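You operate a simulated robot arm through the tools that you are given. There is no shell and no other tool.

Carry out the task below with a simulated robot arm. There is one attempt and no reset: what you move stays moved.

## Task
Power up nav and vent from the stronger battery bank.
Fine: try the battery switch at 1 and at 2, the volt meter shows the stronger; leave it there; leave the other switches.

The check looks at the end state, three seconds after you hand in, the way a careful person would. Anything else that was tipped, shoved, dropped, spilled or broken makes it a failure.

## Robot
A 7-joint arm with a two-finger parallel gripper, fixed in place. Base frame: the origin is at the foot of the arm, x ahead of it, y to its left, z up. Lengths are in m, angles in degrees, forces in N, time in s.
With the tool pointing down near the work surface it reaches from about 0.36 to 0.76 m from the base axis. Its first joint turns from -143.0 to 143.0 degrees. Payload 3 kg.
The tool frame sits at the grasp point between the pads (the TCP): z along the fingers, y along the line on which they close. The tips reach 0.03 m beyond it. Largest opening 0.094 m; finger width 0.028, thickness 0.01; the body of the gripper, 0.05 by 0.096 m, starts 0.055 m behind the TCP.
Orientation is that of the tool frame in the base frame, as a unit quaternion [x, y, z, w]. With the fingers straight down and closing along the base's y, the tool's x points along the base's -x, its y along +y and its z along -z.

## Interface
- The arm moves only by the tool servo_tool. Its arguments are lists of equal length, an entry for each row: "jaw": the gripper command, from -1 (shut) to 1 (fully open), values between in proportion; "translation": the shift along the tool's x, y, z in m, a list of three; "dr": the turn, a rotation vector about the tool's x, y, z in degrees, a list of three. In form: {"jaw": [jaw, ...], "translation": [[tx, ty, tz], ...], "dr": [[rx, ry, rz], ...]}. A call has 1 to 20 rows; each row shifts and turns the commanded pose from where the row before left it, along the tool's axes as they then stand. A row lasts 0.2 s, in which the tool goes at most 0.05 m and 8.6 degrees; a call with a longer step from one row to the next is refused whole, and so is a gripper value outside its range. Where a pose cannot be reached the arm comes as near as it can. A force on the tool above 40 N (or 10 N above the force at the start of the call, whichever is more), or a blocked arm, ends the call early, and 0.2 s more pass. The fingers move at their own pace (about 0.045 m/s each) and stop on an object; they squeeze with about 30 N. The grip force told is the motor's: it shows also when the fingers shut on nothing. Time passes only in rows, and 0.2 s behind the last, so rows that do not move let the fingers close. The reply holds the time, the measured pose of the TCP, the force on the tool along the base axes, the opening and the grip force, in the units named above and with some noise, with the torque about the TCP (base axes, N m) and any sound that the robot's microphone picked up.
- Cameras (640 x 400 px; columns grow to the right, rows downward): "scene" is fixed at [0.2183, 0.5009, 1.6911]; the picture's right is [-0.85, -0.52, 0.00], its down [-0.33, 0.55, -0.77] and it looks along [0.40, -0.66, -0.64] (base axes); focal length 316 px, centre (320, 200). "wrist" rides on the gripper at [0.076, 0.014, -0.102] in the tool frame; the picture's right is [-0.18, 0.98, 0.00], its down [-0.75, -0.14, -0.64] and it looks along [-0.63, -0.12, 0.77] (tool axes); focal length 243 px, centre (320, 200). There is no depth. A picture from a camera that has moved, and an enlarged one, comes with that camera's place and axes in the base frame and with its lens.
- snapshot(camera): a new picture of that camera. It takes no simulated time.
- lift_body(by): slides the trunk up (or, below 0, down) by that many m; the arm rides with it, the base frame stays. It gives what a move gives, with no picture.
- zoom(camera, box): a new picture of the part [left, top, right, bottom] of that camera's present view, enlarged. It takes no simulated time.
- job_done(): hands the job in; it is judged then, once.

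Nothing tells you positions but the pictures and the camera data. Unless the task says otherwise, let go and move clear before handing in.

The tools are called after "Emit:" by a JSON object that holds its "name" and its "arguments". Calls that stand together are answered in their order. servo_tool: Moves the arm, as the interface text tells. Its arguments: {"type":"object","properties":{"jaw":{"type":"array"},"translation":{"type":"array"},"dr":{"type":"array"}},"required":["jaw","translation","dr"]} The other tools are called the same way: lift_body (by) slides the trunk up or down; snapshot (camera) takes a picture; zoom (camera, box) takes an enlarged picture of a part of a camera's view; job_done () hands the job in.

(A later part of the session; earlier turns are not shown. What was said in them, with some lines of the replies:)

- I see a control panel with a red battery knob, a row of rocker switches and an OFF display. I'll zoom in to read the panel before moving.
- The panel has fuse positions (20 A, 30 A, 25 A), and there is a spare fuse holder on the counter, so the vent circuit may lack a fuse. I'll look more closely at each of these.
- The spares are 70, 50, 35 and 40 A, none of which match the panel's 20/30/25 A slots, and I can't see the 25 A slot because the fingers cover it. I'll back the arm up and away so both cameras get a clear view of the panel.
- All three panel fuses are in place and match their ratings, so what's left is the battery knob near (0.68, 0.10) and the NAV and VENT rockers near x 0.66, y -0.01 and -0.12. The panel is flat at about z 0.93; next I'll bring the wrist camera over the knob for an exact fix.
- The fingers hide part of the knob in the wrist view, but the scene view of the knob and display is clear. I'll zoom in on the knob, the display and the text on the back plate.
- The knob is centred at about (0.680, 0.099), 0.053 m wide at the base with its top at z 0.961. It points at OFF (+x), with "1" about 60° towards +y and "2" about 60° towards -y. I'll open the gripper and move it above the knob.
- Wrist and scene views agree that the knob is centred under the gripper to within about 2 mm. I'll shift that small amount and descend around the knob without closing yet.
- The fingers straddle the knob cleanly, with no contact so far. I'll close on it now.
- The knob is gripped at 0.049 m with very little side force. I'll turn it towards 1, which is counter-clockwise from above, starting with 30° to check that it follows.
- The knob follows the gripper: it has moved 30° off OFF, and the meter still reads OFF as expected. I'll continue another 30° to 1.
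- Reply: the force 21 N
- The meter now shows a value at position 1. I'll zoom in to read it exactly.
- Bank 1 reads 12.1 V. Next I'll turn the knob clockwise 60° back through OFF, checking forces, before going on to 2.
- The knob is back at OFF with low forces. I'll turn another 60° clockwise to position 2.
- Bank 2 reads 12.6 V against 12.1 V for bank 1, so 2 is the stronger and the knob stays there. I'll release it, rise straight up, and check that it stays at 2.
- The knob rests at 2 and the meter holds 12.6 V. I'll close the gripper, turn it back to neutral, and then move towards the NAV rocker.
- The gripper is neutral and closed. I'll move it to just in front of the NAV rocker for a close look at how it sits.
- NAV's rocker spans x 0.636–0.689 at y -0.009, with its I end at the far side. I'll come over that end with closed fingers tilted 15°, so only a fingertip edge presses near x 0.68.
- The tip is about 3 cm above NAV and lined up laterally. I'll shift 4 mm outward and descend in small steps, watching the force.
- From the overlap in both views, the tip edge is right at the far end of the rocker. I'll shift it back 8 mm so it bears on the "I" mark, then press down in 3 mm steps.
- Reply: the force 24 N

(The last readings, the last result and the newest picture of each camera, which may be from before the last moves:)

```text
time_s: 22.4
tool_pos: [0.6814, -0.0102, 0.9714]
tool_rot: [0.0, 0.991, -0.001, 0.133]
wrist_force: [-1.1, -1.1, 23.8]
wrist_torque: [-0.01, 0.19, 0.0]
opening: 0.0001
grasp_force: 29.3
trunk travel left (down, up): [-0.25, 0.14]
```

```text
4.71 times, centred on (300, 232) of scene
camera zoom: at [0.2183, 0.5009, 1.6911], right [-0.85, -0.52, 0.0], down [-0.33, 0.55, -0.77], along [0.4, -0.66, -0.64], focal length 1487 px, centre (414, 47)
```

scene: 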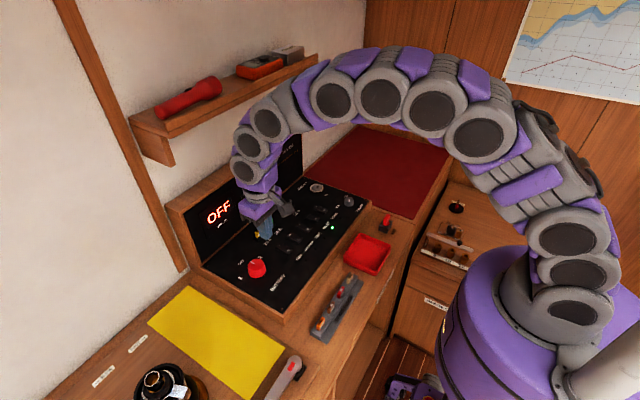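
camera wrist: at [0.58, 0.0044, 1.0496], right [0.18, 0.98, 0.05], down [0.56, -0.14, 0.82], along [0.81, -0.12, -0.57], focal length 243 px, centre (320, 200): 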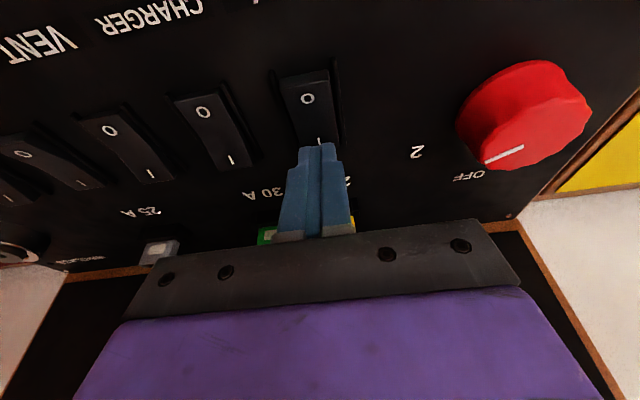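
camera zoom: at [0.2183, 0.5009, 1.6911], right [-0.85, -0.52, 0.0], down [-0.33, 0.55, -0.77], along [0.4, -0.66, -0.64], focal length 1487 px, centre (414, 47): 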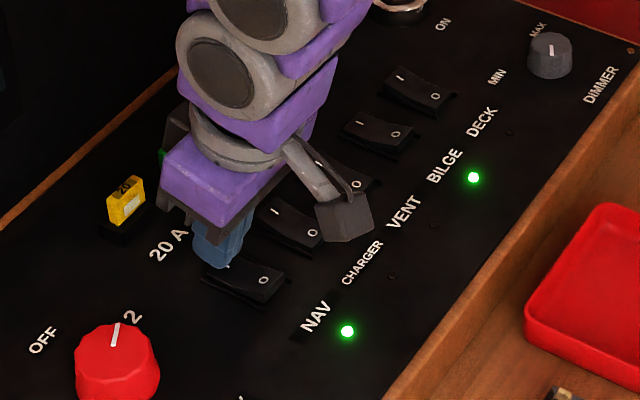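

The NAV lamp is lit and its rocker has flipped. I'll lift straight up and confirm that it stays on.

Emit:
{"name": "servo_tool", "arguments": {"jaw": [-1, -1, -1, -1], "translation": [[-0.0026, 0, -0.0097], [-0.0065, 0, -0.0241], [-0.0065, 0, -0.0241], [0, 0, 0]], "dr": [[0, 0, 0], [0, 0, 0], [0, 0, 0], [0, 0, 0]]}}

Emit:
{"name": "snapshot", "arguments": {"camera": "wrist"}}

Emit:
{"name": "zoom", "arguments": {"camera": "scene", "box": [200, 180, 360, 285]}}

```text
time_s: 23.4
tool_pos: [0.6805, -0.011, 1.0269]
tool_rot: [-0.001, 0.992, 0.0, 0.13]
wrist_force: [-0.4, 0.4, 0.2]
wrist_torque: [0.03, 0.01, -0.01]
opening: 0.0002
grasp_force: 30.0
trunk travel left (down, up): [-0.25, 0.14]
```

```text
taken
camera wrist: at [0.5804, 0.0033, 1.1065], right [0.18, 0.98, 0.05], down [0.56, -0.14, 0.81], along [0.81, -0.12, -0.58], focal length 243 px, centre (320, 200)
```

wrist: 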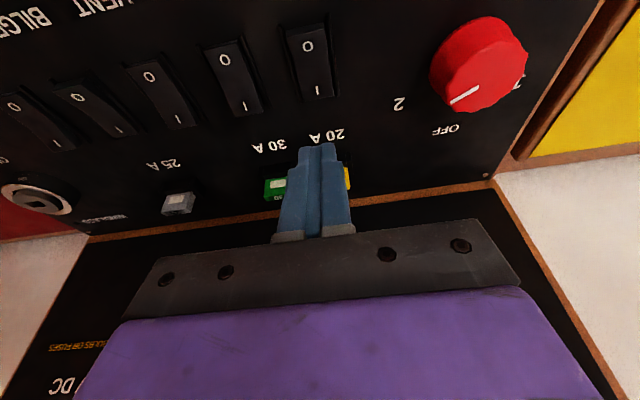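

```text
3.81 times, centred on (280, 232) of scene
camera zoom: at [0.2183, 0.5009, 1.6911], right [-0.85, -0.52, 0.0], down [-0.33, 0.55, -0.77], along [0.4, -0.66, -0.64], focal length 1203 px, centre (472, 76)
```

zoom: 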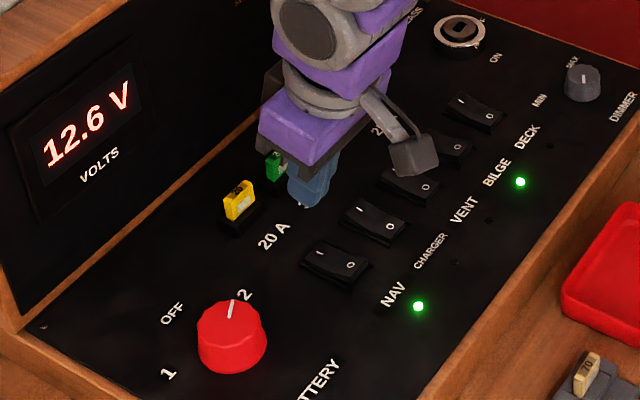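

NAV stays lit and the meter still reads 12.6 V. I'll move 0.1095 m along -y at this height to sit over the I end of VENT, passing well above CHARGER.

Emit:
{"name": "servo_tool", "arguments": {"jaw": [-1, -1, -1, -1, -1], "translation": [[0, -0.0365, 0], [0, -0.0365, 0], [0, -0.0365, 0], [0, 0, 0], [0, 0, 0]], "dr": [[0, 0, 0], [0, 0, 0], [0, 0, 0], [0, 0, 0], [0, 0, 0]]}}

Emit:
{"name": "snapshot", "arguments": {"camera": "wrist"}}

Emit:
{"name": "zoom", "arguments": {"camera": "scene", "box": [240, 180, 360, 265]}}

```text
time_s: 24.6
tool_pos: [0.6803, -0.1177, 1.0277]
tool_rot: [-0.001, 0.991, 0.0, 0.131]
wrist_force: [0.4, 0.1, 0.0]
wrist_torque: [0.01, 0.02, -0.03]
opening: 0.0
grasp_force: 30.2
trunk travel left (down, up): [-0.25, 0.14]
```

```text
taken
camera wrist: at [0.5809, -0.1044, 1.1069], right [0.18, 0.98, 0.05], down [0.56, -0.14, 0.82], along [0.81, -0.12, -0.58], focal length 243 px, centre (320, 200)
```

wrist: 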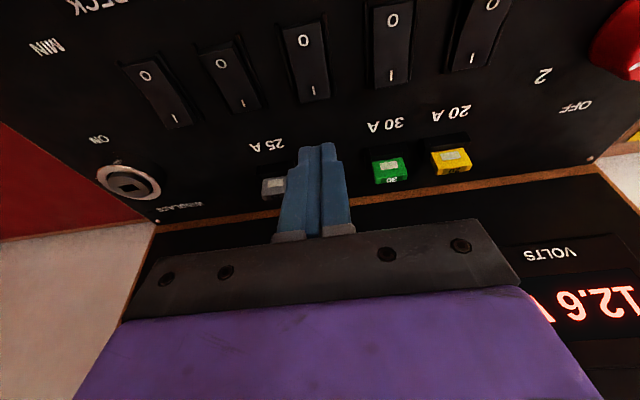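

```text
4.71 times, centred on (300, 222) of scene
camera zoom: at [0.2183, 0.5009, 1.6911], right [-0.85, -0.52, 0.0], down [-0.33, 0.55, -0.77], along [0.4, -0.66, -0.64], focal length 1487 px, centre (414, 94)
```

zoom: 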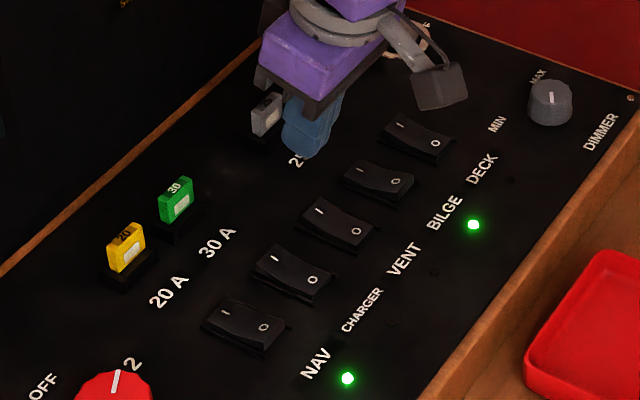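

The tool is over VENT, the third rocker from NAV, with CHARGER and BILGE clear on either side. I'll nudge 2 mm along -y and press down the same way.

Emit:
{"name": "servo_tool", "arguments": {"jaw": [-1, -1, -1, -1, -1, -1, -1, -1, -1, -1], "translation": [[0.0026, -0.002, 0.0097], [0.0026, 0, 0.0097], [0.0026, 0, 0.0097], [0.0026, 0, 0.0097], [0.0008, 0, 0.0029], [0.0008, 0, 0.0029], [0.0008, 0, 0.0029], [0.0008, 0, 0.0029], [0.0008, 0, 0.0029], [0, 0, 0]], "dr": [[0, 0, 0], [0, 0, 0], [0, 0, 0], [0, 0, 0], [0, 0, 0], [0, 0, 0], [0, 0, 0], [0, 0, 0], [0, 0, 0], [0, 0, 0]]}}

Emit:
{"name": "snapshot", "arguments": {"camera": "wrist"}}

Emit:
{"name": "zoom", "arguments": {"camera": "scene", "box": [240, 180, 360, 265]}}

```text
time_s: 26.8
tool_pos: [0.68, -0.1209, 0.9738]
tool_rot: [0.0, 0.992, 0.0, 0.13]
wrist_force: [1.1, 0.0, 1.3]
wrist_torque: [-0.03, 0.03, -0.01]
opening: 0.0
grasp_force: 29.9
trunk travel left (down, up): [-0.25, 0.14]
```

```text
taken
camera wrist: at [0.5803, -0.1069, 1.0523], right [0.18, 0.98, 0.05], down [0.56, -0.14, 0.82], along [0.81, -0.12, -0.58], focal length 243 px, centre (320, 200)
```

wrist: 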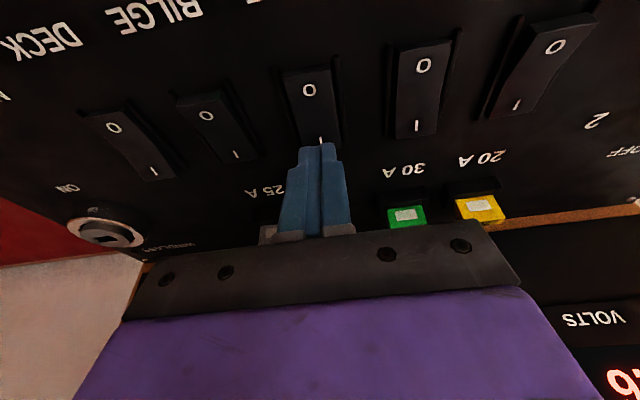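

```text
4.71 times, centred on (300, 222) of scene
camera zoom: at [0.2183, 0.5009, 1.6911], right [-0.85, -0.52, 0.0], down [-0.33, 0.55, -0.77], along [0.4, -0.66, -0.64], focal length 1487 px, centre (414, 94)
```

zoom: 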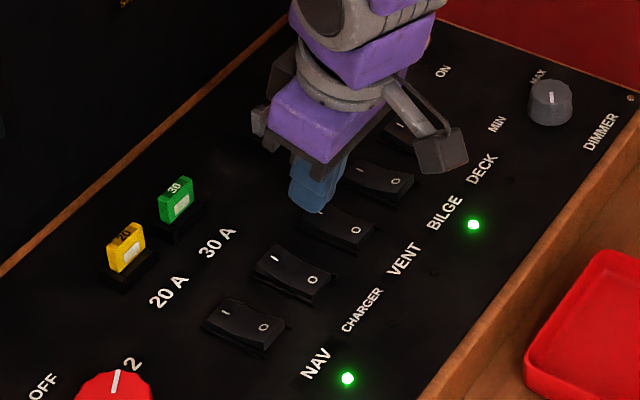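

The tip is on VENT's I mark and just beginning to touch, with the lamp still off. I'll press a few more millimetres.

Emit:
{"name": "servo_tool", "arguments": {"jaw": [-1, -1, -1, -1], "translation": [[0.0005, 0, 0.0019], [0.0005, 0, 0.0019], [0.0003, 0, 0.001], [0, 0, 0]], "dr": [[0, 0, 0], [0, 0, 0], [0, 0, 0], [0, 0, 0]]}}

Emit:
{"name": "zoom", "arguments": {"camera": "scene", "box": [240, 180, 360, 265]}}

```text
time_s: 27.8
tool_pos: [0.6795, -0.1215, 0.971]
tool_rot: [0.0, 0.991, -0.001, 0.132]
wrist_force: [-2.6, 1.0, 25.3]
wrist_torque: [0.06, 0.2, 0.27]
opening: 0.0
grasp_force: 30.1
trunk travel left (down, up): [-0.25, 0.14]
```

```text
4.71 times, centred on (300, 222) of scene
camera zoom: at [0.2183, 0.5009, 1.6911], right [-0.85, -0.52, 0.0], down [-0.33, 0.55, -0.77], along [0.4, -0.66, -0.64], focal length 1487 px, centre (414, 94)
```

zoom: 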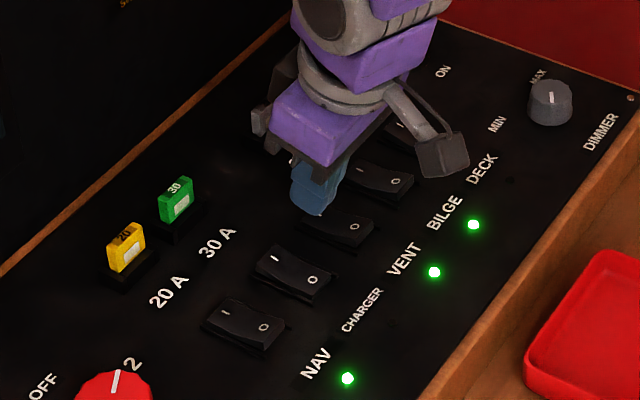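

The VENT lamp is lit. I'll lift straight up, level the tool and retreat from the panel, then check the final state.

Emit:
{"name": "servo_tool", "arguments": {"jaw": [-1, -1, -1, -1, -1, -1, -1, -1, -1, -1, -1], "translation": [[-0.0026, 0, -0.0097], [-0.0065, 0, -0.0241], [-0.0078, 0, -0.029], [-0.0078, 0, -0.029], [0, 0, 0], [0, 0, 0], [0.02, 0, -0.035], [0.02, 0, -0.035], [0.03, 0, -0.03], [0.03, 0, -0.03], [0, 0, 0]], "dr": [[0, 0, 0], [0, 0, 0], [0, 0, 0], [0, 0, 0], [0, 7.5, 0], [0, 7.5, 0], [0, 0, 0], [0, 0, 0], [0, 0, 0], [0, 0, 0], [0, 0, 0]]}}

Emit:
{"name": "snapshot", "arguments": {"camera": "scene"}}

Emit:
{"name": "snapshot", "arguments": {"camera": "wrist"}}

Emit:
{"name": "zoom", "arguments": {"camera": "scene", "box": [180, 170, 380, 310]}}

```text
time_s: 30.2
tool_pos: [0.5826, -0.122, 1.1983]
tool_rot: [0.0, 1.0, 0.001, 0.0]
wrist_force: [-0.4, 0.7, -0.3]
wrist_torque: [-0.04, -0.01, 0.05]
opening: 0.0
grasp_force: 30.0
trunk travel left (down, up): [-0.25, 0.14]
```

```text
taken
```

scene: 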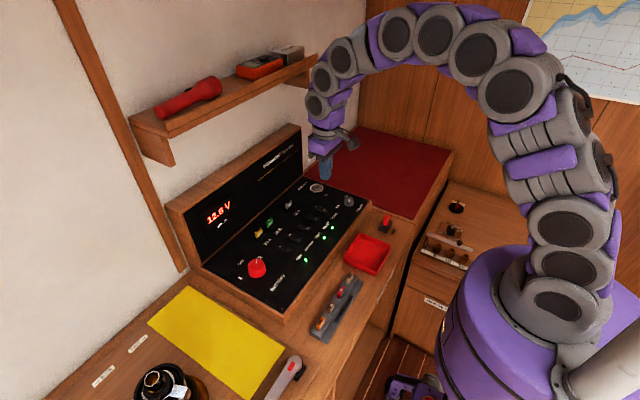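

```text
taken
camera wrist: at [0.5062, -0.1084, 1.3009], right [0.18, 0.98, 0.0], down [0.75, -0.14, 0.64], along [0.63, -0.12, -0.77], focal length 243 px, centre (320, 200)
```

wrist: 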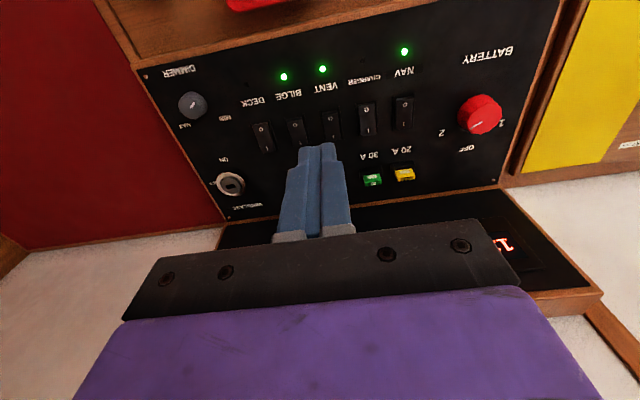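

```text
2.86 times, centred on (280, 240) of scene
camera zoom: at [0.2183, 0.5009, 1.6911], right [-0.85, -0.52, 0.0], down [-0.33, 0.55, -0.77], along [0.4, -0.66, -0.64], focal length 903 px, centre (434, 86)
```

zoom: 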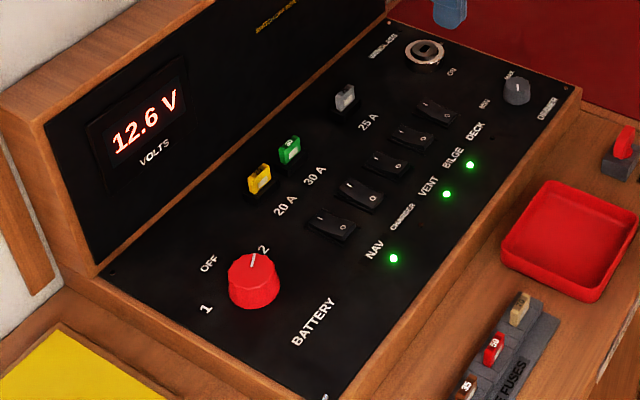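

NAV, VENT and the BILGE lamp (on from the start) are lit; CHARGER and DECK are dark, and the knob is on 2 at 12.6 V. I'll wait a few seconds clear of the panel to confirm it holds.

Emit:
{"name": "servo_tool", "arguments": {"jaw": [-1, -1, -1, -1, -1, -1, -1, -1, -1, -1, -1, -1, -1, -1, -1, -1], "translation": [[0, 0, -0.01], [0, 0, 0], [0, 0, 0], [0, 0, 0], [0, 0, 0], [0, 0, 0], [0, 0, 0], [0, 0, 0], [0, 0, 0], [0, 0, 0], [0, 0, 0], [0, 0, 0], [0, 0, 0], [0, 0, 0], [0, 0, 0], [0, 0, 0]], "dr": [[0, 0, 0], [0, 0, 0], [0, 0, 0], [0, 0, 0], [0, 0, 0], [0, 0, 0], [0, 0, 0], [0, 0, 0], [0, 0, 0], [0, 0, 0], [0, 0, 0], [0, 0, 0], [0, 0, 0], [0, 0, 0], [0, 0, 0], [0, 0, 0]]}}

Emit:
{"name": "zoom", "arguments": {"camera": "scene", "box": [180, 170, 380, 310]}}

```text
time_s: 33.6
tool_pos: [0.5808, -0.1214, 1.2077]
tool_rot: [-0.001, 1.0, -0.001, 0.001]
wrist_force: [-0.1, 0.4, 0.6]
wrist_torque: [0.03, 0.0, 0.02]
opening: 0.0
grasp_force: 30.2
trunk travel left (down, up): [-0.25, 0.14]
```

```text
2.86 times, centred on (280, 240) of scene
camera zoom: at [0.2183, 0.5009, 1.6911], right [-0.85, -0.52, 0.0], down [-0.33, 0.55, -0.77], along [0.4, -0.66, -0.64], focal length 903 px, centre (434, 86)
```

zoom: 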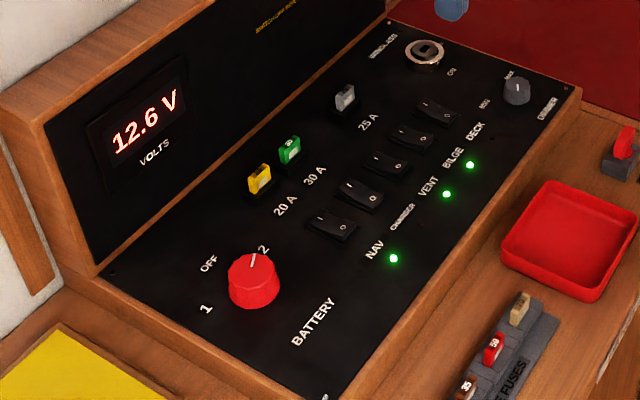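

After more than three seconds nothing has changed: the knob is on 2 at 12.6 V, NAV and VENT are lit, and the other switches are as they were. The arm is clear, so I'm handing in.

Emit:
{"name": "job_done", "arguments": {}}

```text
The job is handed in.
```

NAV and VENT are both powered, running from battery bank 2. I tried both banks on the volt meter: bank 1 read 12.1 V and bank 2 read 12.6 V, so I left the battery switch at 2.

Both lamps were still lit and the meter still read 12.6 V more than three seconds after I finished. CHARGER, BILGE, DECK, the dimmer and the windlass are as I found them; BILGE was already on at the start. Nothing else on the counter was moved, and the arm is clear of the panel.
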